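You operate a simulated robot arm through the tools that you are given. There is no shell and no other tool. Be economical: measure what you need, move in short steps, check, and stop when the job is done.

You run a simulated robot arm. Do the job below in one go: nothing can be reset, and whatever is moved stays where it is left.

JOB
Put things in order on the top of the tiled table. At the end: the white card box is on the teal board; the grey jar stands on top of the white card sleeve; the blue corner piece stands on top of the black can (marked "SEALS"); the yellow wedge from the top of the tiled table stands where the white card box stood; whatever was shut is shut again. Leave all else as you found it, and nothing knocked over.

It is judged by the outcome, as a careful person would: the job done as asked, and still so three seconds after it is handed in. It fails if anything else is knocked over, pushed out of place, dropped, spilled or broken. A push-on lid holds only when it is set on centred and level and pressed home; a screw cap is set on level and turned clockwise until tight.

ROBOT AND FRAMES
A 6-joint arm with a two-finger parallel gripper, fixed in place. Base frame: the origin is at the foot of the arm, x ahead of it, y to its left, z up; the work surface is at about z = 800. Units: mm, degrees, N and s.
With the tool pointing down near the work surface it reaches from about 240 to 640 mm from the base axis. Its first joint turns from -66.0 to 66.0 degrees. Payload 2.7 kg.
The tool frame sits at the grasp point between the pads (the TCP): z along the fingers, y along the line on which they close. The tips reach 23 mm beyond it. The gripper opens to 94 mm. The fingers are 38 mm wide and 10 mm thick; the gripper's body (54 by 96 mm) begins 39 mm behind the TCP.
Orientation is that of the tool frame in the base frame, as a unit quaternion [w, x, y, z]. With the fingers straight down and closing along the base's y, the tool's x points along the base's -x, its y along +y and its z along -z.

CONTROLS
- The arm moves only by the tool nudge_tool. Its argument "motion" is text: rows parted by semicolons, each of 6 numbers parted by spaces: the shift along the base's x, y, z in units of 300 mm (1.0 is 300 mm), then the turn, a rotation vector about the base's x, y, z in units of 90 degrees (1.0 is 90 degrees). In form: dx dy dz rx ry rz; .... A call has 1 to 8 rows; each row is the pose to reach, as a shift and turn from the pose commanded when the call began. "claw" is the gripper command, from -1 (shut) to 1 (fully open), values between in proportion, set as the call begins (left out, the last holds). A call with a number of a shift or a turn outside -1 to 1 is refused whole. A row lasts 0.2 s, in which the tool goes at most 50 mm and 8.6 degrees; a call with a longer step from one row to the next is refused whole, and so is a gripper value outside its range. A pose out of reach is approached as far as the arm can. The call stops where the force on the tool passes 40 N (or 10 N more than at its start, if that is more) or the arm is blocked; 0.2 s more then pass. The fingers move at their own pace (about 45 mm/s each) and stop on an object; they squeeze with about 21 N. The grip force told is the motor's: it shows also when the fingers shut on nothing. Time passes only in rows, and 0.2 s behind the last, so rows that repeat a pose let the fingers close. It gives the time, the measured TCP pose, the force on the tool (base axes), the opening and the grip force at its end, in the units of the frame above (readings bear some noise), and new pictures: "views" is both (left out), scene, wrist or none.
- Cameras (640 x 400 px; columns grow to the right, rows downward): "scene" is fixed at [78.7, -437.5, 1401.7]; the picture's right is [0.71, -0.70, 0.00], its down [-0.42, -0.42, -0.80] and it looks along [0.56, 0.57, -0.59] (base axes); focal length 350 px, centre (320, 200). "wrist" rides on the gripper at [-39, 0, -44] in the tool frame; the picture's right is [0.00, -1.00, 0.00], its down [0.97, 0.00, -0.24] and it looks along [0.24, 0.00, 0.97] (tool axes); focal length 218 px, centre (320, 200).
- point_at(camera, pixels): for up to 12 pixels [column, row] of the newest picture of that camera ("zoom" is the newest enlarged one), the place [x, y, z] in the base frame of the surface seen there, good to about 2 mm. No time passes.
- zoom(camera, box): a new picture of the part [left, top, right, bottom] of that camera's present view, enlarged. No time passes.
- job_done(): hands the job in; it is judged then, once.

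Keep the steps short. Do not move on a guess: measure, check each grasp and each placing, and mend mistakes. In all there are 80 turns and 120 pictures (those below and enlarged ones count). Leave the gripper open and the arm clear of the work at the hand-in unless told otherwise, and finish with a single line.

The tools are called after "Call:" as name(argument=value, ...) on one line, values as JSON. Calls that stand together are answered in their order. nudge_tool: Moves the arm, as the interface text tells. Its arguments: {"type":"object","properties":{"motion":{"type":"string"},"claw":{"type":"number"},"views":{"type":"string","enum":["both","scene","wrist","none"]}},"required":["motion"]} The other tools are called the same way: point_at (camera, pixels) gives the place of the surface under pixels of a picture; zoom (camera, box) takes an enlarged picture of a part of a camera's view; job_done () hands the job in.

At the start:

```text
clock: 0.0
tcp_pos: [447.2, 149.6, 1087.2]
tool_rot: [0.001, 0.0, 1.0, 0.0]
ft_force: [0.0, -0.4, -0.6]
opening: 93.9
grip_force: 0.1
```

scene: 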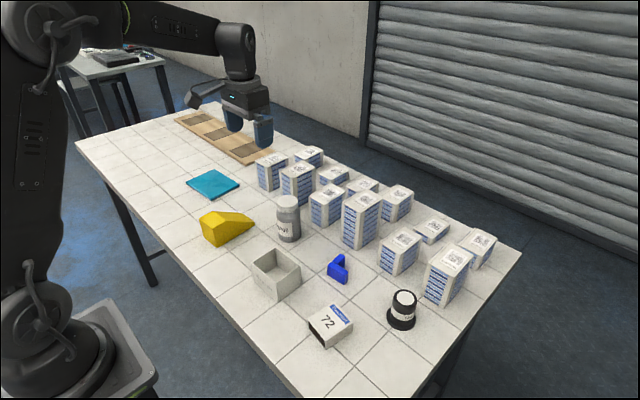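
wrist: 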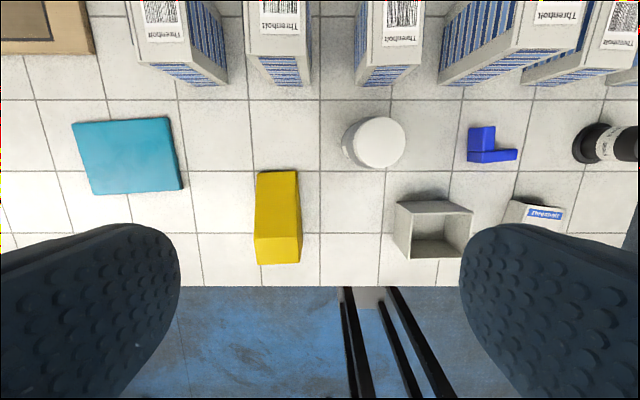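

I see the objects on the table; I'll enlarge the middle area to tell box, sleeve, jar and can apart.

Call:
zoom(camera="scene", box=[230, 180, 450, 360])

Call:
zoom(camera="wrist", box=[320, 90, 640, 290])

Call:
zoom(camera="scene", box=[160, 100, 320, 260])

```text
2.22 times, centred on (340, 270) of scene
```

zoom: 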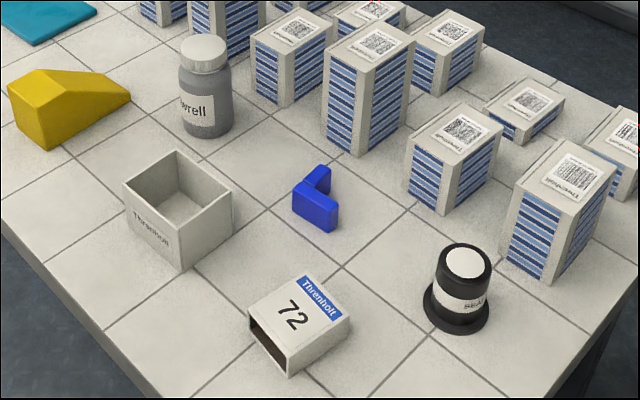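

```text
2.00 times, centred on (480, 190) of wrist
```

zoom: 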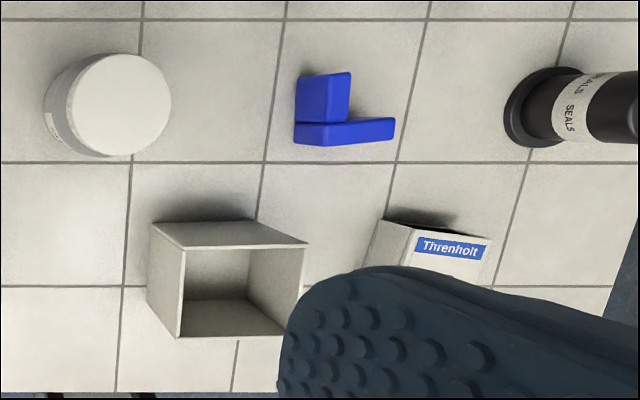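

```text
2.50 times, centred on (240, 180) of scene
```

zoom: 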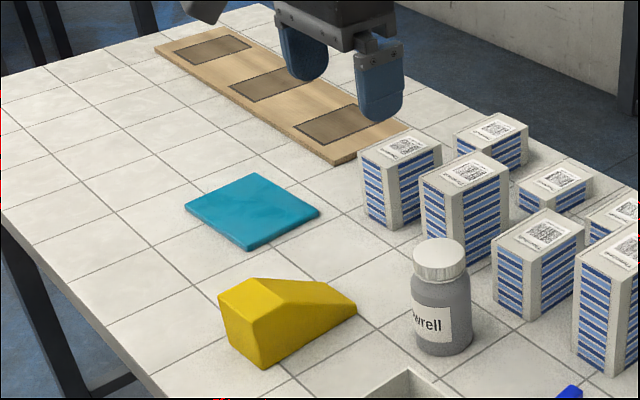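

Box = open tray, sleeve = "72" piece. Now measure corners of everything in the scene picture.

Call:
point_at(camera="scene", pixels=[[252, 261], [274, 248], [300, 267], [279, 282], [253, 275], [279, 299], [268, 267], [308, 321], [331, 304], [353, 320], [328, 340], [327, 347]])

Call:
point_at(camera="scene", pixels=[[288, 202], [279, 205], [299, 206], [289, 240], [404, 297], [401, 325], [388, 318], [414, 318], [187, 183], [207, 170], [239, 182], [216, 198]])

Call:
point_at(camera="scene", pixels=[[201, 217], [213, 212], [233, 212], [219, 225], [252, 219], [219, 245], [203, 235], [340, 255], [346, 258], [330, 265], [344, 273], [344, 283]])

```text
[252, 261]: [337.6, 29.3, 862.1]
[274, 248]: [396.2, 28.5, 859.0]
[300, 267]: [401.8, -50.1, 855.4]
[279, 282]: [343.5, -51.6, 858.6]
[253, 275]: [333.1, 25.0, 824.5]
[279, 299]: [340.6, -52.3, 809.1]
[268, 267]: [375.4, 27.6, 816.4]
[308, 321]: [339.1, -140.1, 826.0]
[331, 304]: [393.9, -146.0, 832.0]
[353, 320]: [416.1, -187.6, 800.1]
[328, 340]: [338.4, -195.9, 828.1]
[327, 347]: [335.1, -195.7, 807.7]
```

```text
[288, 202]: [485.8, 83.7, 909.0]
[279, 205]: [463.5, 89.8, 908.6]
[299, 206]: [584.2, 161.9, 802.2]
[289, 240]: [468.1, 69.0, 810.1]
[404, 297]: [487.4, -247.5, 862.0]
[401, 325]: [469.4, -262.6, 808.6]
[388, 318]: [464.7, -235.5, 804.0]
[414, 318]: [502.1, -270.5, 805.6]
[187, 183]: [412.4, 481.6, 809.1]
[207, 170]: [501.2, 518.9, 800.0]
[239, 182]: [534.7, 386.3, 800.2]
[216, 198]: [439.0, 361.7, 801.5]
```

```text
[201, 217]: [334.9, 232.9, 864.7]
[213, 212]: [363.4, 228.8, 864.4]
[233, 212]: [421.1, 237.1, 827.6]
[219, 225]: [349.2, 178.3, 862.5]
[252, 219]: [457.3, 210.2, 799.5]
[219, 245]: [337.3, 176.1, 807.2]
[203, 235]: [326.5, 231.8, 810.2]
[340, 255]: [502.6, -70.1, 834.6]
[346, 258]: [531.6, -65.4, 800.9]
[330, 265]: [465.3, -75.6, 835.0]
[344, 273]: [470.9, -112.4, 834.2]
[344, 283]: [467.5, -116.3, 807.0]
```

Sizes read: box about 62 (x) × 80 (y) × 60 high around (369, -11). I'll move over it, turning to close along x.

Call:
nudge_tool(motion="-0.032 -0.067 -0.04 0 0 -0.094; -0.064 -0.134 -0.08 0 0 -0.188; -0.096 -0.201 -0.12 0 0 -0.281; -0.128 -0.268 -0.16 0 0 -0.375; -0.16 -0.335 -0.2 0 0 -0.469; -0.192 -0.402 -0.24 0 0 -0.562; -0.224 -0.469 -0.28 0 0 -0.656; -0.257 -0.537 -0.32 0 0 -0.75", claw=1, views="none")

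Call:
nudge_tool(motion="0 0 -0.03 0 0 -0.083; 0 0 -0.06 0 0 -0.167; 0 0 -0.09 0 0 -0.25; 0 0 -0.09 0 0 -0.25", views="both")

```text
clock: 1.8
tcp_pos: [371.1, -13.0, 990.9]
tool_rot: [0.001, 0.556, 0.831, 0.0]
ft_force: [-0.5, -0.4, 0.2]
opening: 94.0
grip_force: 0.0
```

```text
clock: 2.8
tcp_pos: [371.2, -11.7, 964.4]
tool_rot: [0.0, 0.708, 0.707, 0.0]
ft_force: [-0.3, 0.5, -0.8]
opening: 94.0
grip_force: 0.0
```

scene: 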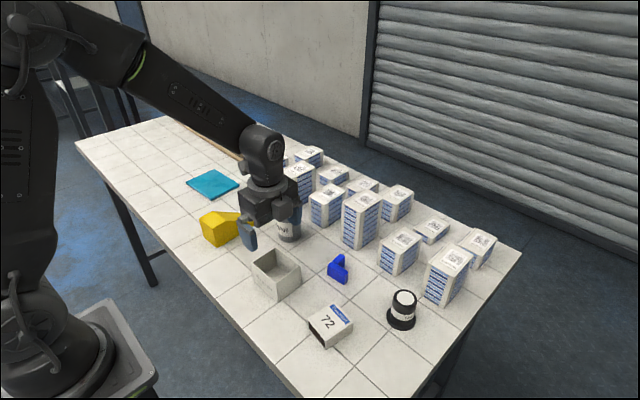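
wrist: 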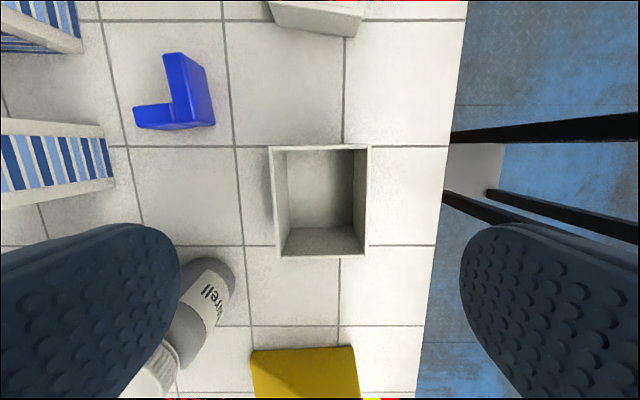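

The wrist view shows the empty box well; measure its rim corners, and the nearby corner piece.

Call:
point_at(camera="wrist", pixels=[[271, 149], [366, 147], [364, 253], [278, 255], [321, 146], [365, 200], [275, 202], [321, 253], [320, 190], [164, 53], [134, 115], [213, 125]])

```text
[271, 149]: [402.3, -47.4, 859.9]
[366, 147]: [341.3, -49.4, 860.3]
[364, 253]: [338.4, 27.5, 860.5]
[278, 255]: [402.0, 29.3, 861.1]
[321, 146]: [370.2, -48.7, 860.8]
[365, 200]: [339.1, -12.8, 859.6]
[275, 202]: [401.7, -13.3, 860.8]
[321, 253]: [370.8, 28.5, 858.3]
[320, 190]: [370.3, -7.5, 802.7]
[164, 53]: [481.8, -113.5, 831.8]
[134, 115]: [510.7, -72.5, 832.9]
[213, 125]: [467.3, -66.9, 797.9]
```

Box centre about (370.6, -10.2), top 860, yaw ~1.5°. Descend to z=836 and grip across x.

Call:
nudge_tool(motion="0 0.005 -0.1 0 0 0.017; 0 0.005 -0.22 0 0 0.017; 0 0.005 -0.34 0 0 0.017; 0 0.005 -0.428 0 0 0.017", views="none")

Call:
nudge_tool(motion="0 0 0 0 0 0; 0 0 0 0 0 0; 0 0 0 0 0 0; 0 0 0 0 0 0", claw=-1, views="wrist")

```text
clock: 3.8
tcp_pos: [371.3, -9.8, 835.7]
tool_rot: [0.001, 0.697, 0.717, 0.0]
ft_force: [-0.2, 0.0, -0.5]
opening: 93.9
grip_force: 0.0
```

```text
clock: 4.8
tcp_pos: [371.5, -9.4, 836.6]
tool_rot: [0.0, 0.698, 0.716, -0.001]
ft_force: [0.6, -0.5, -0.2]
opening: 67.3
grip_force: 21.0
```

wrist: 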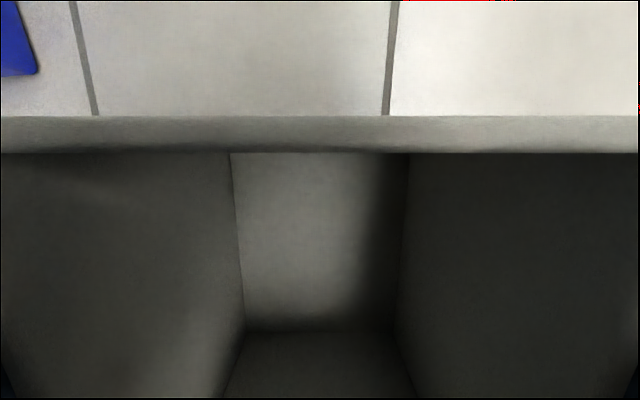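

Gripped at 67 mm. Lift and check hold.

Call:
nudge_tool(motion="0 0 0.1 0 0 0; 0 0 0.2 0 0 0; 0 0 0.3 0 0 0; 0 0 0.4 0 0 0; 0 0.14 0.4 0 0 0; 0 0.28 0.4 0 0 0; 0 0.42 0.4 0 0 0; 0 0.56 0.4 0 0 0", views="none")

Call:
nudge_tool(motion="0 0.14 0 0 0 0; 0 0.28 0 0 0 0; 0 0.42 0 0 0 0; 0.05 0.56 0 0 0 0; 0.1 0.69 0 0 0 0; 0.1 0.69 0 0 0 0", views="both")

```text
clock: 6.6
tcp_pos: [371.3, 158.8, 957.9]
tool_rot: [0.001, 0.698, 0.716, -0.001]
ft_force: [0.0, -0.5, -0.7]
opening: 67.3
grip_force: 20.7
```

```text
clock: 8.0
tcp_pos: [400.4, 365.8, 954.9]
tool_rot: [0.0, 0.697, 0.717, -0.001]
ft_force: [0.2, -0.3, -0.2]
opening: 67.2
grip_force: 20.8
```

scene: 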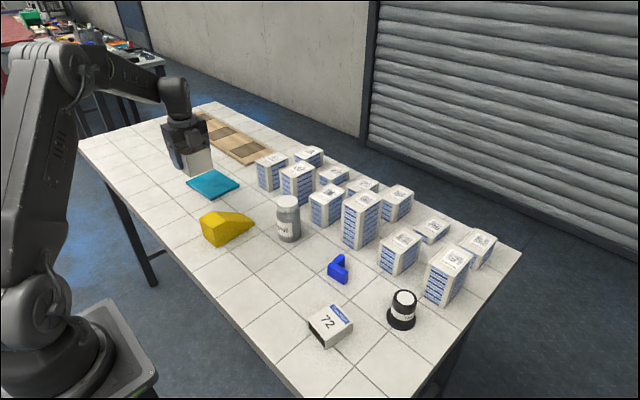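
wrist: 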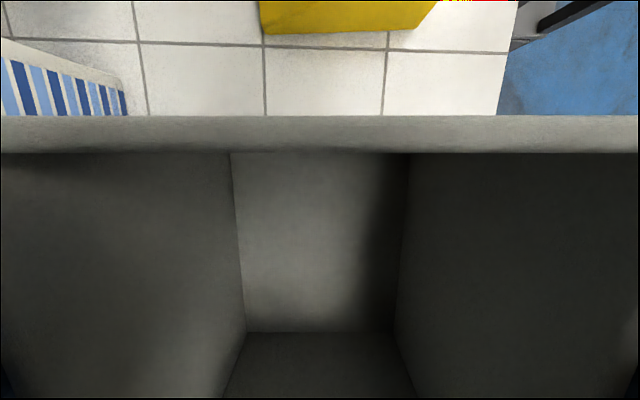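

Box held, hanging. Enlarge the board to measure it precisely.

Call:
zoom(camera="scene", box=[170, 140, 266, 200])

```text
6.67 times, centred on (218, 170) of scene
```

zoom: 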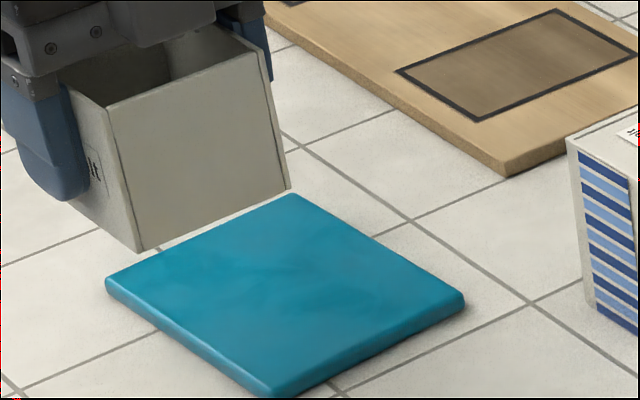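

Call:
point_at(camera="zoom", pixels=[[110, 280], [290, 198], [458, 296], [272, 388], [290, 290], [200, 335], [375, 245], [200, 240], [365, 340], [292, 187], [140, 240]])

```text
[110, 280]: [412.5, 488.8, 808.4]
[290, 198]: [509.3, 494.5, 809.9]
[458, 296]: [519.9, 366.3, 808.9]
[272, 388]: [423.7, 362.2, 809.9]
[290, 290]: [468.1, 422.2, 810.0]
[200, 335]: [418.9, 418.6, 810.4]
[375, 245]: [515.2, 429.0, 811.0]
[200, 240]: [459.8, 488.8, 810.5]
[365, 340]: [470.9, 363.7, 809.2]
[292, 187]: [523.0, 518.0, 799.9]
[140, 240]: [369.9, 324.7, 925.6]
```

Board centre (466, 428), top 810, yaw ~4°. Aim for (458, 421), first above.

Call:
nudge_tool(motion="0.06 0.06 0 0 0 0.015; 0.12 0.12 0 0 0 0.03; 0.192 0.184 0 0 0 0.03; 0.192 0.184 -0.1 0 0 0.03; 0.192 0.184 -0.2 0 0 0.03; 0.192 0.184 -0.27 0 0 0.03; 0.192 0.184 -0.27 0 0 0.03", views="scene")

```text
clock: 9.6
tcp_pos: [458.4, 421.0, 875.6]
tool_rot: [0.0, 0.681, 0.732, 0.0]
ft_force: [0.4, -0.4, -1.3]
opening: 67.1
grip_force: 21.1
```

scene: 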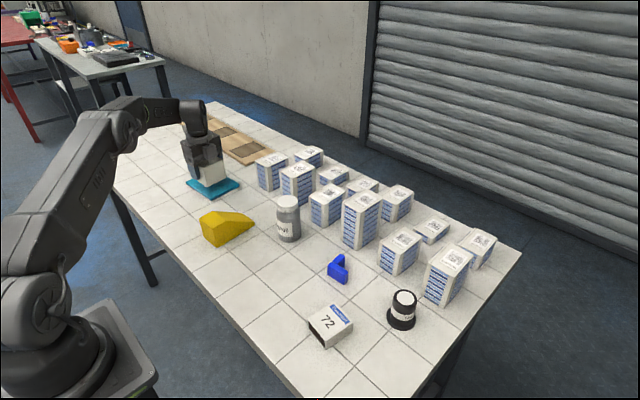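

Well over the board. Lower in small steps to z≈847 (contact expected).

Call:
nudge_tool(motion="0 0 -0.04 0 0 0; 0 0 -0.07 0 0 0; 0 0 -0.085 0 0 0; 0 0 -0.094 0 0 0; 0 0 -0.098 0 0 0; 0 0 -0.098 0 0 0", views="none")

Call:
zoom(camera="scene", box=[170, 140, 266, 200])

```text
clock: 11.0
tcp_pos: [458.3, 420.9, 845.8]
tool_rot: [0.001, 0.681, 0.733, 0.002]
ft_force: [-0.3, -1.4, 4.0]
opening: 67.6
grip_force: 20.7
```

```text
6.67 times, centred on (218, 170) of scene
```

zoom: 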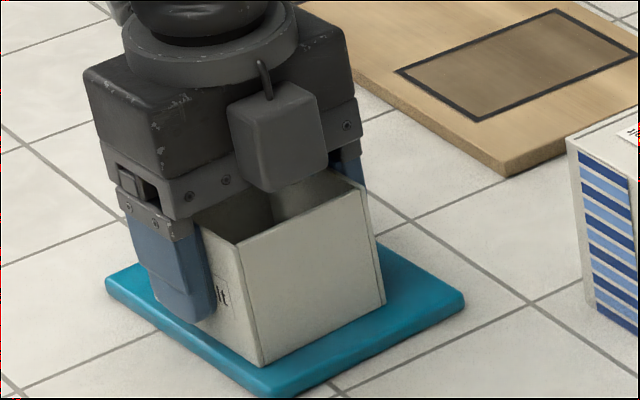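

Box sits on the board with light contact (4 N). Release, then lift straight up.

Call:
nudge_tool(motion="0 0 0 0 0 0; 0 0 0 0 0 0; 0 0 0 0 0 0; 0 0 0.1 0 0 0; 0 0 0.25 0 0 0; 0 0 0.4 0 0 0", claw=1, views="scene")

```text
clock: 12.4
tcp_pos: [458.7, 421.2, 965.9]
tool_rot: [0.0, 0.68, 0.733, 0.0]
ft_force: [-0.1, -0.3, -0.5]
opening: 94.3
grip_force: 0.0
```

scene: 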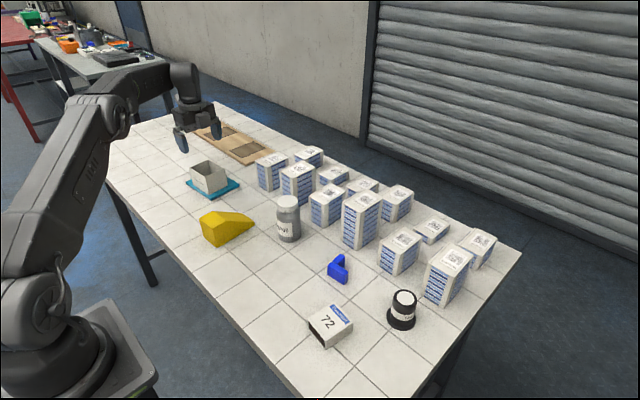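

Box stands on the board. Now go over the wedge, turning back to close along y.

Call:
nudge_tool(motion="-0.028 -0.09 0 0 0 0.094; -0.056 -0.18 0 0 0 0.188; -0.085 -0.27 0 0 0 0.281; -0.114 -0.36 0 0 0 0.375; -0.142 -0.45 0 0 0 0.469; -0.17 -0.54 0 0 0 0.562; -0.2 -0.63 0 0 0 0.656; -0.228 -0.72 0 0 0 0.75", views="none")

Call:
nudge_tool(motion="0 0 0 0 0 0.09; 0 0 0 0 0 0.17; 0 0 0 0 0 0.206; 0 0 0 0 0 0.206", views="wrist")

```text
clock: 14.2
tcp_pos: [389.7, 203.1, 965.2]
tool_rot: [0.001, 0.159, 0.987, 0.0]
ft_force: [0.4, -0.3, 0.5]
opening: 93.9
grip_force: 0.0
```

```text
clock: 15.2
tcp_pos: [391.0, 204.5, 965.7]
tool_rot: [0.001, -0.003, 1.0, 0.0]
ft_force: [0.4, -0.2, 0.7]
opening: 93.8
grip_force: 0.1
```

wrist: 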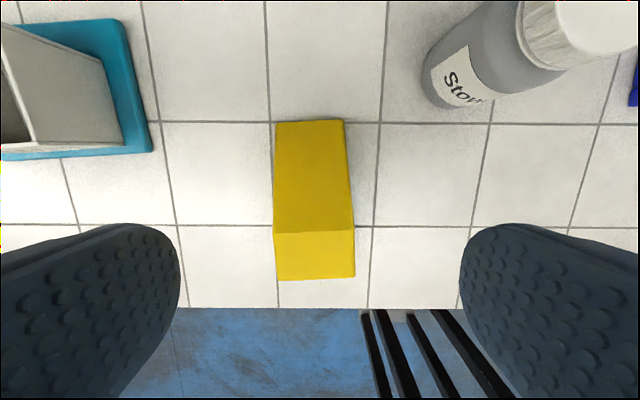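

Call:
point_at(camera="wrist", pixels=[[278, 125], [342, 123], [276, 231], [353, 230], [280, 276], [352, 274], [276, 170], [346, 170], [310, 123], [313, 277], [313, 232], [440, 60]])

```text
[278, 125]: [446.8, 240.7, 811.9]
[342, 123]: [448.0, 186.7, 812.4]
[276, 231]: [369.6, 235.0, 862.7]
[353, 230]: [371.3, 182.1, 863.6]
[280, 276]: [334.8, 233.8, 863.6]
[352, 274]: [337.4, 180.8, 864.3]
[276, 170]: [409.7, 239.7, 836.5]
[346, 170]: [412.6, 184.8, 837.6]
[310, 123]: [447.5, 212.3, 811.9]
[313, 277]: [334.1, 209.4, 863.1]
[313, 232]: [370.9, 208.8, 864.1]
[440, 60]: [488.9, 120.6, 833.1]
```

Wedge: ~54 wide, centreline yaw ~3°, tall part at x 334–371. Check the table's front edge too.

Call:
point_at(camera="wrist", pixels=[[240, 305], [400, 303], [314, 284]])

Call:
nudge_tool(motion="-0.03 0.018 -0.1 0 0 0.035; -0.052 0.018 -0.2 0 0 0.035; -0.052 0.018 -0.33 0 0 0.035; -0.052 0.018 -0.433 0 0 0.035; -0.052 0.018 -0.433 0 0 0.035", views="wrist")

```text
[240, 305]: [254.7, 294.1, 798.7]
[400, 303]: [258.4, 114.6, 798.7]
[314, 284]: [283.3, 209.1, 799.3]
```

```text
clock: 16.4
tcp_pos: [375.1, 210.4, 836.5]
tool_rot: [0.001, -0.03, 1.0, 0.0]
ft_force: [0.3, 0.5, -0.9]
opening: 94.1
grip_force: 0.0
```

wrist: 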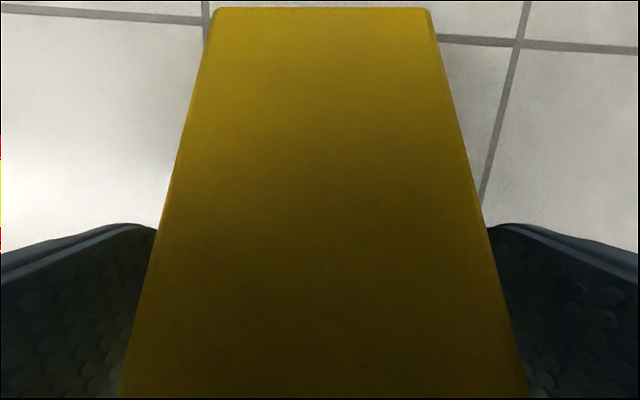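

Table edge is at x≈257, lots of room. Close on the wedge, then lift.

Call:
nudge_tool(motion="0 0 0 0 0 0; 0 0 0 0 0 0; 0 0 0 0 0 0; 0 0 0 0 0 0; 0 0 0 0 0 0", claw=-1, views="none")

Call:
nudge_tool(motion="0 0 0.02 0 0 0; 0 0 0.06 0 0 0; 0 0 0.12 0 0 0; 0 0 0.2 0 0 0; 0 0 0.2 0 0 0", views="both")

```text
clock: 17.6
tcp_pos: [375.9, 210.0, 837.6]
tool_rot: [0.001, -0.029, 1.0, 0.0]
ft_force: [0.1, -0.3, -0.1]
opening: 60.0
grip_force: 20.9
```

```text
clock: 18.8
tcp_pos: [373.8, 209.6, 895.4]
tool_rot: [0.0, -0.03, 1.0, 0.0]
ft_force: [0.1, -0.1, -2.2]
opening: 59.7
grip_force: 21.2
```

scene: 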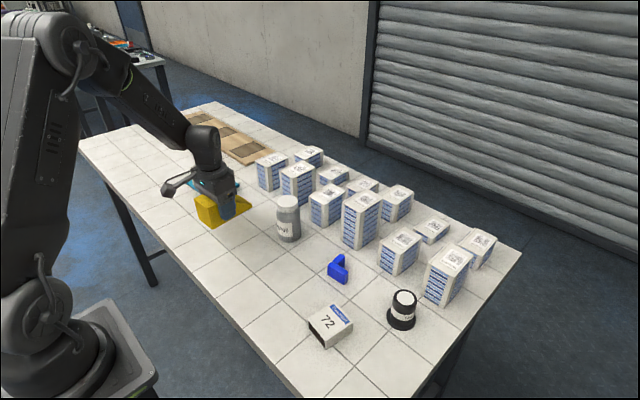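
wrist: 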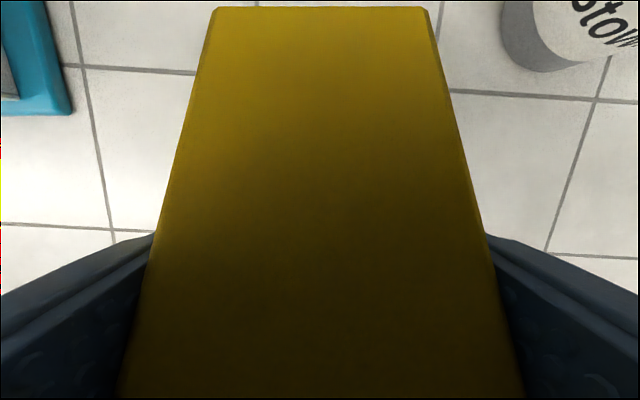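

Wedge held (60 mm). Carry it to box's old place: TCP target (355, -11), moving x back first to stay clear of the jar.

Call:
nudge_tool(motion="-0.064 0 0 0 0 -0.01; -0.064 -0.14 0 0 0 -0.018; -0.064 -0.28 0 0 0 -0.018; -0.064 -0.42 0 0 0 -0.018; -0.064 -0.56 0 0 0 -0.018; -0.064 -0.68 0 0 0 -0.018; -0.064 -0.735 0 0 0 -0.018; -0.064 -0.735 0 0 0 -0.018", views="scene")

Call:
nudge_tool(motion="0 0 -0.1 0 0 0; 0 0 -0.16 0 0 0; 0 0 -0.18 0 0 0; 0 0 -0.19 0 0 0; 0 0 -0.197 0 0 0; 0 0 -0.197 0 0 0", views="scene")

```text
clock: 20.6
tcp_pos: [354.7, -12.4, 897.2]
tool_rot: [0.0, -0.015, 1.0, 0.0]
ft_force: [0.1, -0.2, -1.9]
opening: 59.9
grip_force: 20.9
```

scene: 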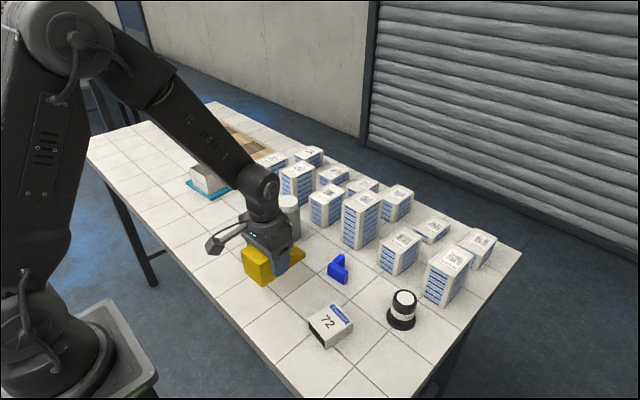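

```text
clock: 22.0
tcp_pos: [356.9, -11.4, 837.8]
tool_rot: [0.0, -0.016, 1.0, 0.0]
ft_force: [0.9, 0.2, -2.2]
opening: 59.8
grip_force: 21.4
```

scene: 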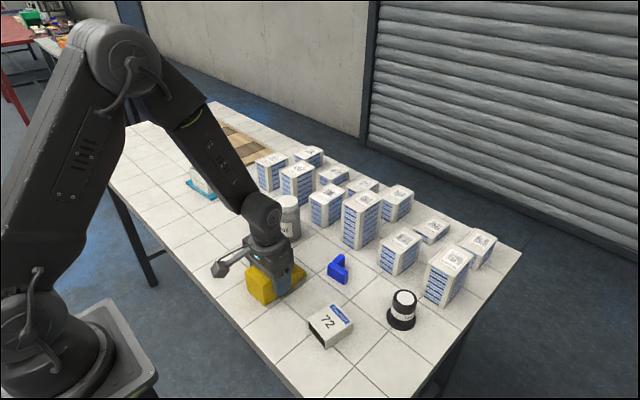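

No contact yet (-2.2 N is its weight); lower 1–3 mm more until it carries.

Call:
nudge_tool(motion="0 0 -0.003 0 0 0; 0 0 -0.006 0 0 0; 0 0 -0.008 0 0 0; 0 0 -0.008 0 0 0", views="none")

```text
clock: 23.0
tcp_pos: [358.3, -10.0, 835.3]
tool_rot: [0.003, -0.015, 1.0, 0.0]
ft_force: [-2.9, 0.0, 29.7]
opening: 59.9
grip_force: 21.4
```

In contact. Open and rise.

Call:
nudge_tool(motion="0 0 0.007 0 0 0; 0 0 0.007 0 0 0; 0 0 0.007 0 0 0; 0 0 0.007 0 0 0; 0 0 0.1 0 0 0; 0 0 0.25 0 0 0; 0 0 0.4 0 0 0", claw=1, views="both")

```text
clock: 24.6
tcp_pos: [354.8, -12.7, 955.5]
tool_rot: [0.0, -0.015, 1.0, 0.0]
ft_force: [0.5, -0.6, 0.5]
opening: 94.1
grip_force: 0.1
```

scene: 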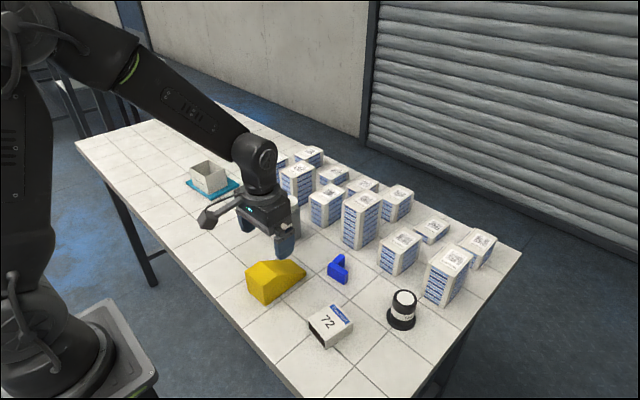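
wrist: 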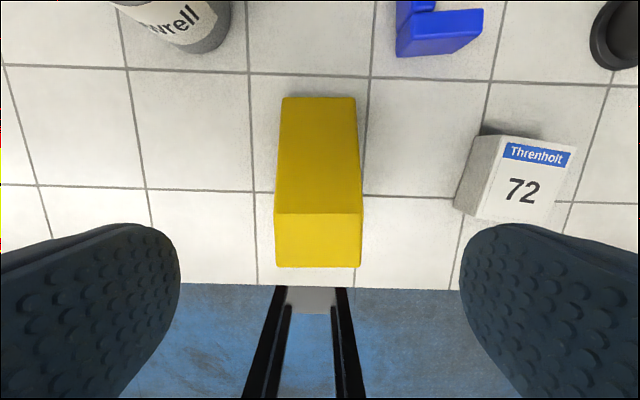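

Wedge is down flat. Measure its place and the sleeve's corners from this view.

Call:
point_at(camera="wrist", pixels=[[282, 100], [354, 100], [277, 265], [358, 265], [505, 140], [574, 152], [553, 224], [478, 216], [505, 190], [566, 190], [457, 208], [546, 150]])

```text
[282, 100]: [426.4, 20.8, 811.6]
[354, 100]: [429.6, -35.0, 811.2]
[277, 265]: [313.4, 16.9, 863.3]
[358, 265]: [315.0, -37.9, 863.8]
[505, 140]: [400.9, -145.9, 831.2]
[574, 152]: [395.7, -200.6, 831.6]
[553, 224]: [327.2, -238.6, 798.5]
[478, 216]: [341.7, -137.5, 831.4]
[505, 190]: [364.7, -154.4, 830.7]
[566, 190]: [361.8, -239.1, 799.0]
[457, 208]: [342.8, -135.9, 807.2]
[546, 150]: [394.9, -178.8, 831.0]
```

Wedge centred at (371, -9): right. Sleeve top centre about (370, -170), z 831. Next, view the jar from above.

Call:
nudge_tool(motion="0 0.06 0.1 0 0 0; 0.1 0.18 0.2 0 0 0.01; 0.2 0.3 0.2 0 0 0.017; 0.3 0.32 0.2 0 0 0.017; 0.3 0.32 0.2 0 0 0.017", views="wrist")

Call:
zoom(camera="scene", box=[250, 140, 410, 240])

```text
refused: row 2 steps farther than a row can; nothing moved
```

```text
4.00 times, centred on (330, 190) of scene
```

zoom: 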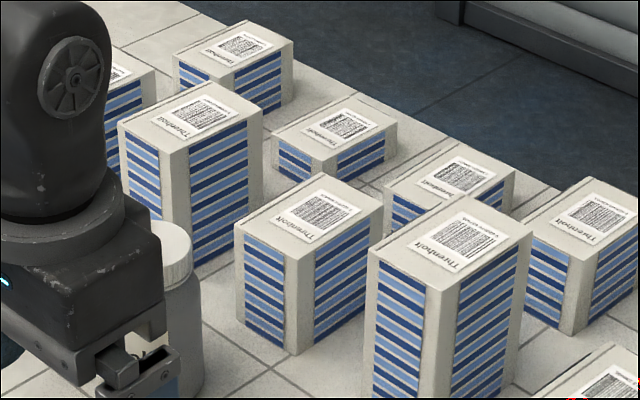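

Call:
nudge_tool(motion="0.04 0.05 0.1 0 0 0; 0.1 0.12 0.2 0 0 0.01; 0.17 0.2 0.25 0 0 0.017; 0.24 0.28 0.25 0 0 0.017; 0.3 0.32 0.25 0 0 0.017; 0.3 0.32 0.25 0 0 0.017", views="both")

```text
clock: 26.0
tcp_pos: [444.9, 85.1, 1029.5]
tool_rot: [0.001, -0.03, 1.0, 0.0]
ft_force: [-0.1, 0.1, -0.8]
opening: 94.4
grip_force: 0.1
```

scene: 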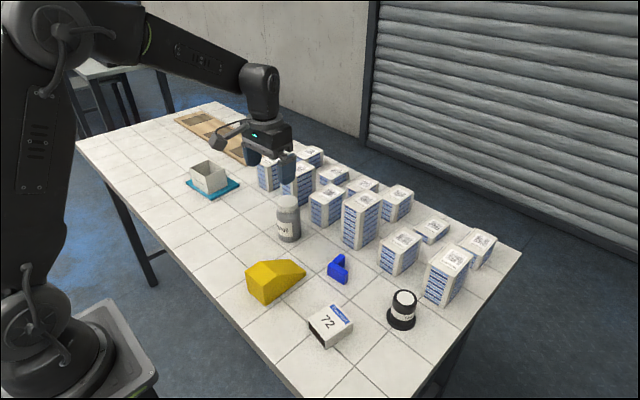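
wrist: 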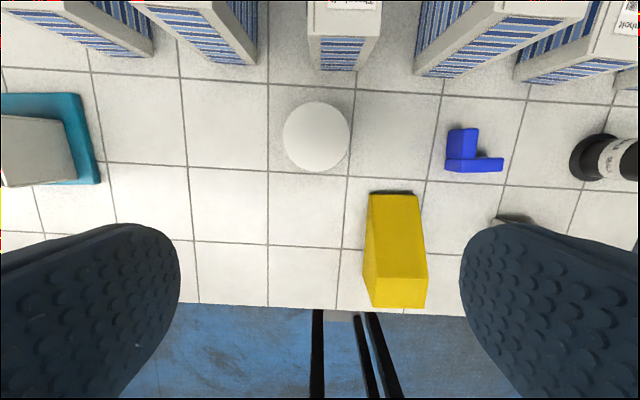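

Measure the jar cap edges, and the nearest stacks' fronts.

Call:
point_at(camera="wrist", pixels=[[285, 136], [348, 136], [316, 104], [316, 169], [316, 136], [345, 68], [340, 15], [220, 60], [225, 10], [420, 70], [380, 10], [320, 8]])

Call:
zoom(camera="scene", box=[258, 180, 338, 250])

```text
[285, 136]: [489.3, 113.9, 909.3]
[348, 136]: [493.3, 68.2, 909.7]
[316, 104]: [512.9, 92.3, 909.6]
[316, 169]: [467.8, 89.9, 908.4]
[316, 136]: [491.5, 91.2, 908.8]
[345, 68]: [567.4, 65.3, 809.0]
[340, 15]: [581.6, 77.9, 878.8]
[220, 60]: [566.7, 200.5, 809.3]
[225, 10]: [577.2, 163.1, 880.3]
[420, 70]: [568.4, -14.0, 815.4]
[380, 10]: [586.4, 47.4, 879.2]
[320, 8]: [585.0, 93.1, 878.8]
```

```text
5.71 times, centred on (298, 215) of scene
```

zoom: 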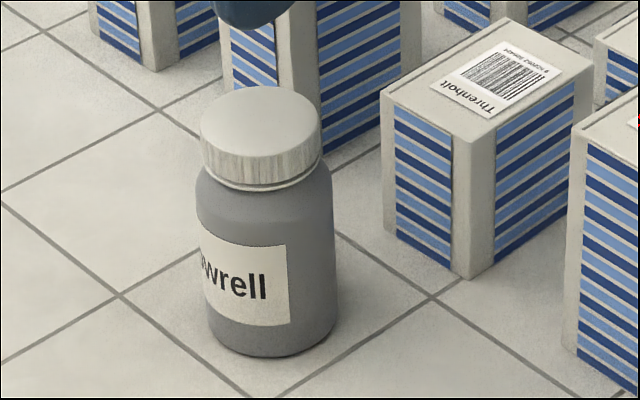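

Jar axis (490.6, 91), cap top 909. Descend to z=875 so the palm stays above the cap and pads hold the body's upper part.

Call:
nudge_tool(motion="0.08 0.01 0 0 0 -0.017; 0.152 0.02 0 0 0 -0.03; 0.152 0.02 -0.14 0 0 -0.03; 0.152 0.02 -0.28 0 0 -0.03; 0.152 0.02 -0.4 0 0 -0.03; 0.152 0.02 -0.48 0 0 -0.03; 0.152 0.02 -0.514 0 0 -0.03; 0.152 0.02 -0.514 0 0 -0.03", views="wrist")

Call:
zoom(camera="scene", box=[238, 150, 348, 250])

```text
clock: 27.8
tcp_pos: [492.3, 91.7, 874.9]
tool_rot: [0.001, -0.005, 1.0, 0.0]
ft_force: [-0.3, -0.5, -0.9]
opening: 93.8
grip_force: 0.1
```

wrist: 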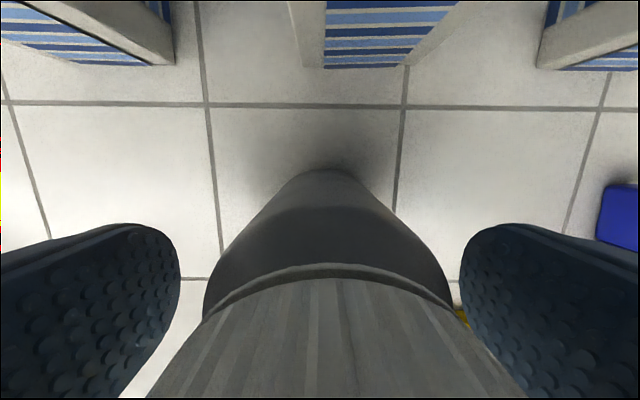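

```text
4.00 times, centred on (293, 200) of scene
```

zoom: 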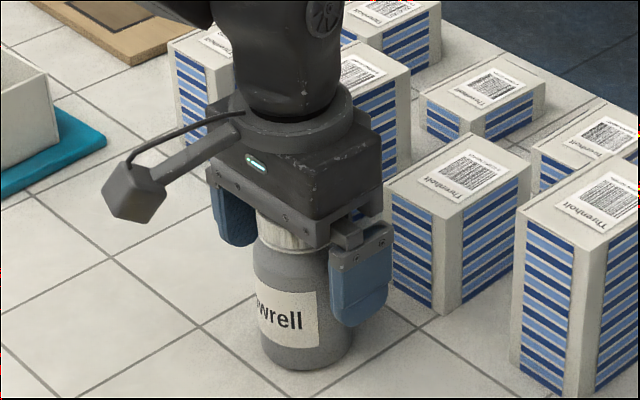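

Positioned; close on the jar and lift gently.

Call:
nudge_tool(motion="0 0 0 0 0 0; 0 0 0 0 0 0; 0 0 0 0 0 0; 0 0 0 0 0 0; 0 0 0 0 0 0", claw=-1, views="none")

Call:
nudge_tool(motion="0 0 0.02 0 0 0; 0 0 0.06 0 0 0; 0 0 0.15 0 0 0; 0 0 0.27 0 0 0; 0 0 0.27 0 0 0", views="both")

```text
clock: 29.0
tcp_pos: [491.4, 92.4, 875.2]
tool_rot: [0.001, -0.005, 1.0, 0.0]
ft_force: [-1.2, -1.1, 0.7]
opening: 56.8
grip_force: 21.2
```

```text
clock: 30.2
tcp_pos: [490.5, 91.0, 956.6]
tool_rot: [0.001, -0.005, 1.0, 0.0]
ft_force: [0.5, -0.3, -1.6]
opening: 56.5
grip_force: 20.9
```

scene: 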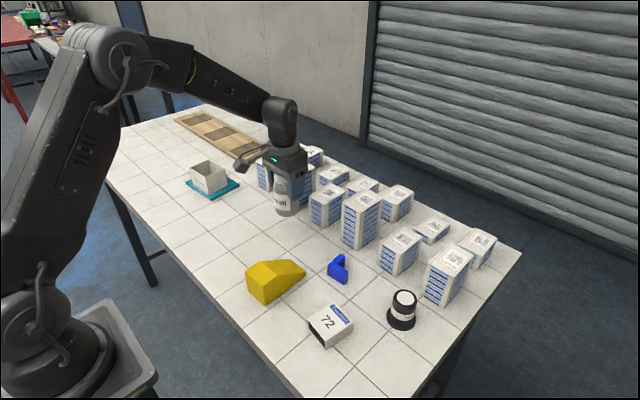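
wrist: 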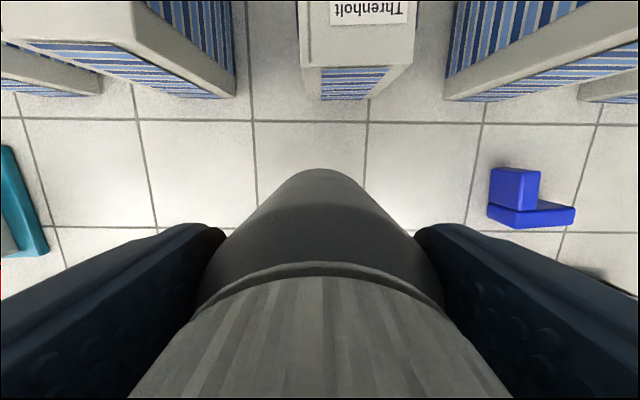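

Jar held upright. Enlarge the sleeve for accurate top corners.

Call:
zoom(camera="scene", box=[290, 290, 386, 350])

```text
6.67 times, centred on (338, 320) of scene
```

zoom: 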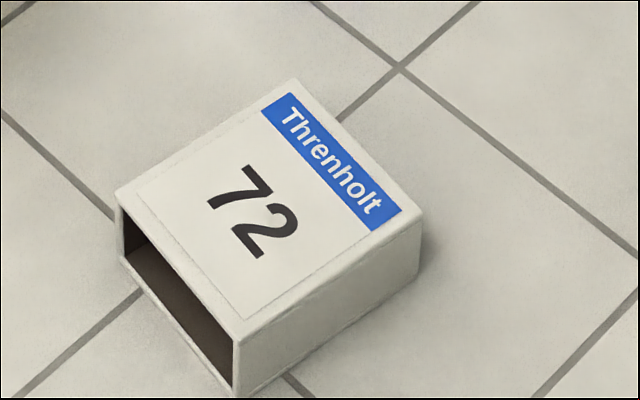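

Call:
point_at(camera="zoom", pixels=[[120, 194], [292, 84], [418, 214], [240, 336], [200, 140], [335, 272], [180, 262], [358, 150], [265, 210]])

```text
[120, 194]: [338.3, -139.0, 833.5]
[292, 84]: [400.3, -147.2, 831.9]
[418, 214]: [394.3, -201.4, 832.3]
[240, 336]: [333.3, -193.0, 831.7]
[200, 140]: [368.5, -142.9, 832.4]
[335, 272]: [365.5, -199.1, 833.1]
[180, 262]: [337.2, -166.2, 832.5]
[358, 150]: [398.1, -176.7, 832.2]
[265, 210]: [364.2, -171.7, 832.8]
```

Sleeve top centre (367, -170.5), z 832.4. Carry the jar over it, with bottom ~30 mm clear.

Call:
nudge_tool(motion="-0.02 -0.04 0.06 0 0 0; -0.08 -0.18 0.07 0 0 0; -0.14 -0.32 0.07 0 0 0; -0.21 -0.46 0.07 0 0 0; -0.28 -0.6 0.07 0 0 0; -0.345 -0.74 0.07 0 0 0; -0.412 -0.872 0.03 0 0 0; -0.412 -0.872 0 0 0 0", views="none")

Call:
nudge_tool(motion="0 0 -0.05 0 0 0; 0 0 -0.1 0 0 0; 0 0 -0.11 0 0 0", views="scene")

Call:
zoom(camera="scene", box=[270, 230, 430, 360])

```text
clock: 32.0
tcp_pos: [366.0, -170.1, 955.1]
tool_rot: [0.0, -0.007, 1.0, 0.0]
ft_force: [0.0, 0.6, -2.2]
opening: 56.6
grip_force: 20.9
```

```text
clock: 32.8
tcp_pos: [368.0, -170.5, 923.8]
tool_rot: [0.001, -0.006, 1.0, 0.0]
ft_force: [0.0, 0.2, -2.6]
opening: 56.6
grip_force: 21.6
```

scene: 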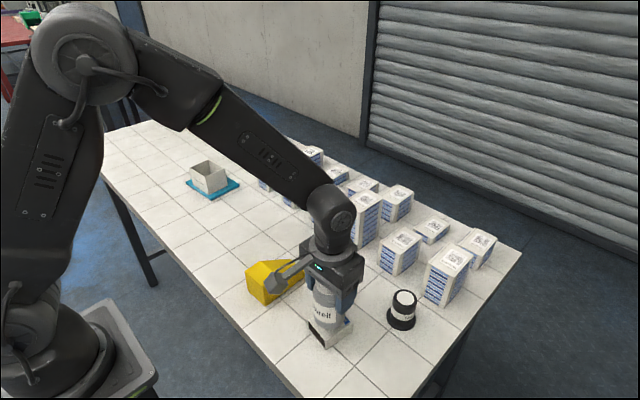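

```text
3.08 times, centred on (350, 295) of scene
```

zoom: 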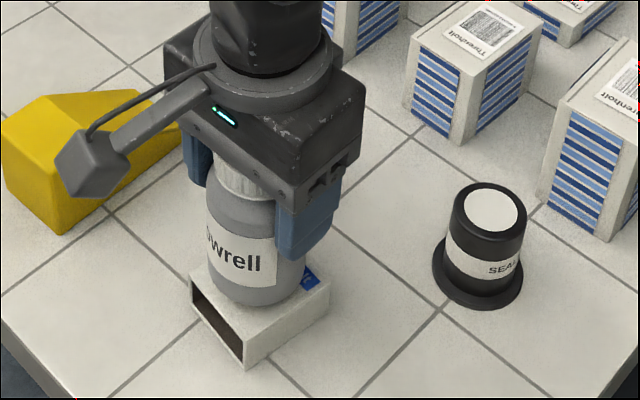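

Aligned over the sleeve. Lower slowly to ~908.

Call:
nudge_tool(motion="0 0 -0.025 0 0 0; 0 0 -0.04 0 0 0; 0 0 -0.046 0 0 0; 0 0 -0.05 0 0 0; 0 0 -0.052 0 0 0; 0 0 -0.052 0 0 0", views="none")

```text
clock: 34.2
tcp_pos: [367.8, -170.2, 906.8]
tool_rot: [0.0, -0.005, 1.0, 0.0]
ft_force: [-0.6, 0.0, -1.5]
opening: 56.6
grip_force: 21.4
```

Nearly touching (−1.5 N vs −2.6 N). Lower another 1.5 mm.

Call:
nudge_tool(motion="0 0 -0.002 0 0 0; 0 0 -0.004 0 0 0; 0 0 -0.004 0 0 0", views="none")

Call:
zoom(camera="scene", box=[280, 260, 392, 350])

```text
clock: 35.0
tcp_pos: [368.7, -170.4, 907.5]
tool_rot: [0.002, -0.007, 1.0, 0.0]
ft_force: [-1.5, 0.5, 6.4]
opening: 56.6
grip_force: 21.0
```

```text
4.44 times, centred on (336, 305) of scene
```

zoom: 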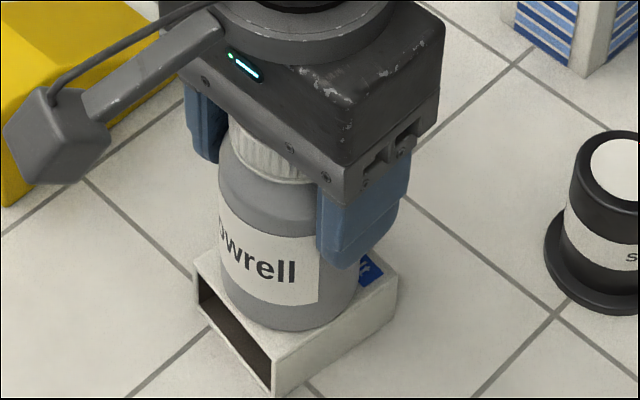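

Jar rests on the sleeve. Open and rise straight up.

Call:
nudge_tool(motion="0 0 0 0 0 0; 0 0 0 0 0 0; 0 0 0 0 0 0; 0 0 0 0 0 0; 0 0 0.1 0 0 0; 0 0 0.25 0 0 0; 0 0 0.4 0 0 0", claw=1, views="both")

```text
clock: 36.6
tcp_pos: [367.6, -171.0, 1026.0]
tool_rot: [-0.001, -0.006, 1.0, 0.0]
ft_force: [0.4, -0.2, 0.4]
opening: 94.0
grip_force: 0.0
```

scene: 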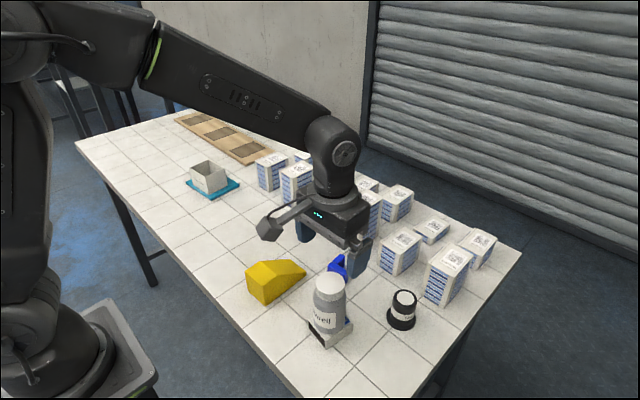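
wrist: 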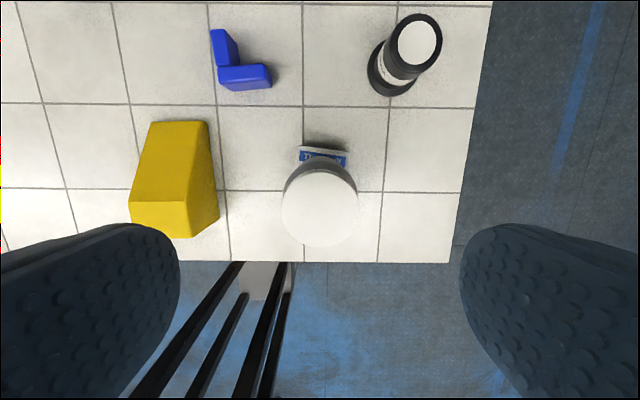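

Jar stands on the sleeve. Next, view the corner piece from above.

Call:
nudge_tool(motion="0.1 0.08 0 0 0 0; 0.2 0.16 0 0 0 0; 0.3 0.25 0 0 0 0; 0.32 0.263 -0.1 0 0 0; 0.32 0.263 -0.2 0 0 0; 0.32 0.263 -0.2 0 0 0", views="wrist")

Call:
zoom(camera="wrist", box=[220, 60, 540, 260])

```text
clock: 38.0
tcp_pos: [463.0, -91.1, 965.2]
tool_rot: [0.001, -0.005, 1.0, 0.0]
ft_force: [0.7, 0.4, 0.7]
opening: 94.0
grip_force: 0.0
```

wrist: 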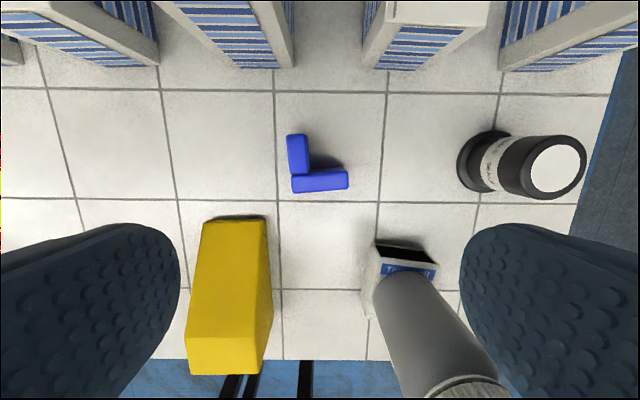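

```text
2.00 times, centred on (380, 160) of wrist
```

zoom: 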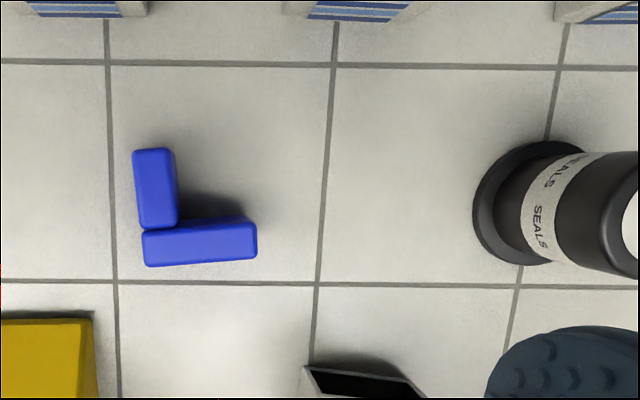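

Call:
point_at(camera="zoom", pixels=[[145, 233], [146, 264], [255, 223], [255, 256], [135, 153], [172, 151], [175, 222], [142, 226], [200, 243], [155, 190], [165, 218], [210, 195]])

Call:
zoom(camera="scene", box=[315, 240, 363, 290])

Call:
zoom(camera="scene", box=[375, 275, 431, 335])

```text
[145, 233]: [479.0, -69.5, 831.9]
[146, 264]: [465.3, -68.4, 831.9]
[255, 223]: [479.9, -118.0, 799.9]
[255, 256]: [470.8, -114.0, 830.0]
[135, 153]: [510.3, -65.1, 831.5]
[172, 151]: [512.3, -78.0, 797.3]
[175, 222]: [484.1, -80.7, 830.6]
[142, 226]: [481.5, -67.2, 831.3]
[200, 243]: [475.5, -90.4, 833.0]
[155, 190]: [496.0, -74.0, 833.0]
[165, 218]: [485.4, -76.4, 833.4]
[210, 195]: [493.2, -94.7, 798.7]
```

```text
8.00 times, centred on (339, 265) of scene
```

zoom: 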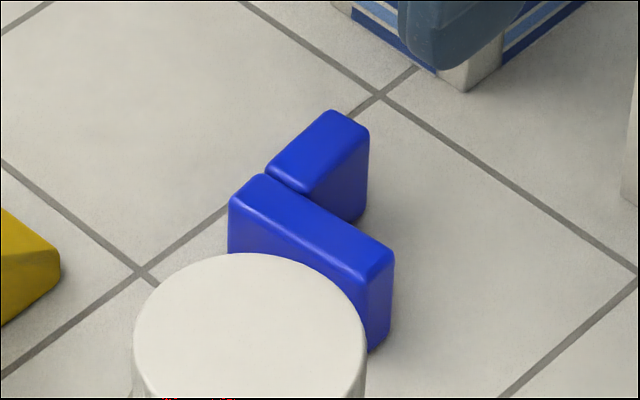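

```text
6.67 times, centred on (403, 305) of scene
```

zoom: 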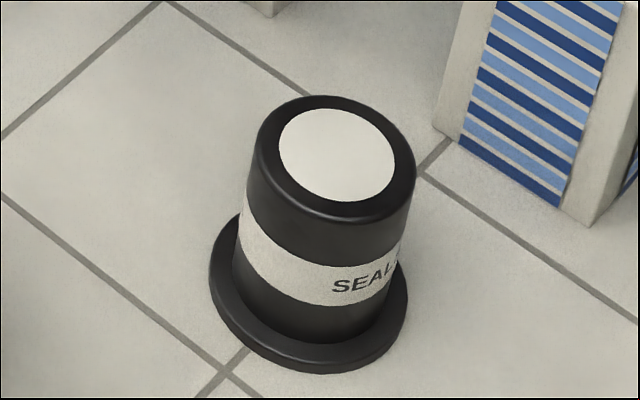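

Corner piece: 47 mm long bar along y with a leg toward +x, 33 tall. I'll grip it along y across the bar's length. First measure the can top and where the gripper's side cube sits (risk near the jar).

Call:
point_at(camera="zoom", pixels=[[336, 155], [262, 150], [408, 165], [345, 106], [328, 212], [285, 112], [390, 205], [215, 275], [400, 300], [320, 365]])

Call:
zoom(camera="scene", box=[260, 130, 440, 260])

```text
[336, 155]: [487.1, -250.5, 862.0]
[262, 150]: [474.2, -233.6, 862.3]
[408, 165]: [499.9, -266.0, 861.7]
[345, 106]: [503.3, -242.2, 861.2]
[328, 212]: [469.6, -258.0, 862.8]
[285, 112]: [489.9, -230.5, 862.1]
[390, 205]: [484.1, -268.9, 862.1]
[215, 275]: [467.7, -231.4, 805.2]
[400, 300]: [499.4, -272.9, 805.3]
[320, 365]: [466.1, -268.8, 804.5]
```

```text
3.08 times, centred on (350, 195) of scene
```

zoom: 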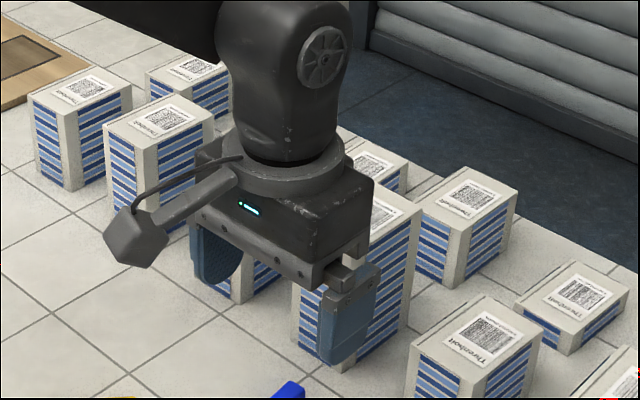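

Call:
point_at(camera="zoom", pixels=[[130, 235], [108, 240], [150, 240], [140, 264], [118, 262], [165, 230], [135, 212], [210, 190], [250, 208]])

```text
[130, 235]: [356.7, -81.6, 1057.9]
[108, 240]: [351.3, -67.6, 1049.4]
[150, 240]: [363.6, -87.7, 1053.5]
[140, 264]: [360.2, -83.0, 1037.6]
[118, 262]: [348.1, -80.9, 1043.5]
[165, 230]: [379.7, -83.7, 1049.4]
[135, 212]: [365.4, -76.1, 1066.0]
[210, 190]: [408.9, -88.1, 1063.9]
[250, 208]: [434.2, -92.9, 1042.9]
```

Cube sits 85–115 mm behind and 70+ mm above the TCP: no conflict with the jar. Descend on the corner piece at (475, -91), yaw +5°, z=828.

Call:
nudge_tool(motion="0.04 0 0 0 0 0.05; 0.04 0 -0.12 0 0 0.05; 0.04 0 -0.24 0 0 0.05; 0.04 0 -0.36 0 0 0.05; 0.04 0 -0.43 0 0 0.05; 0.04 0 -0.457 0 0 0.05; 0.04 0 -0.457 0 0 0.05", views="wrist")

```text
clock: 39.6
tcp_pos: [476.2, -90.5, 829.2]
tool_rot: [0.001, -0.045, 0.999, 0.0]
ft_force: [-0.3, 0.1, -0.1]
opening: 94.0
grip_force: 0.0
```

wrist: 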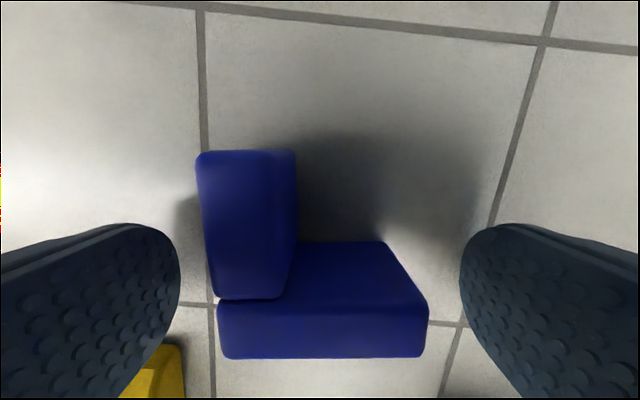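

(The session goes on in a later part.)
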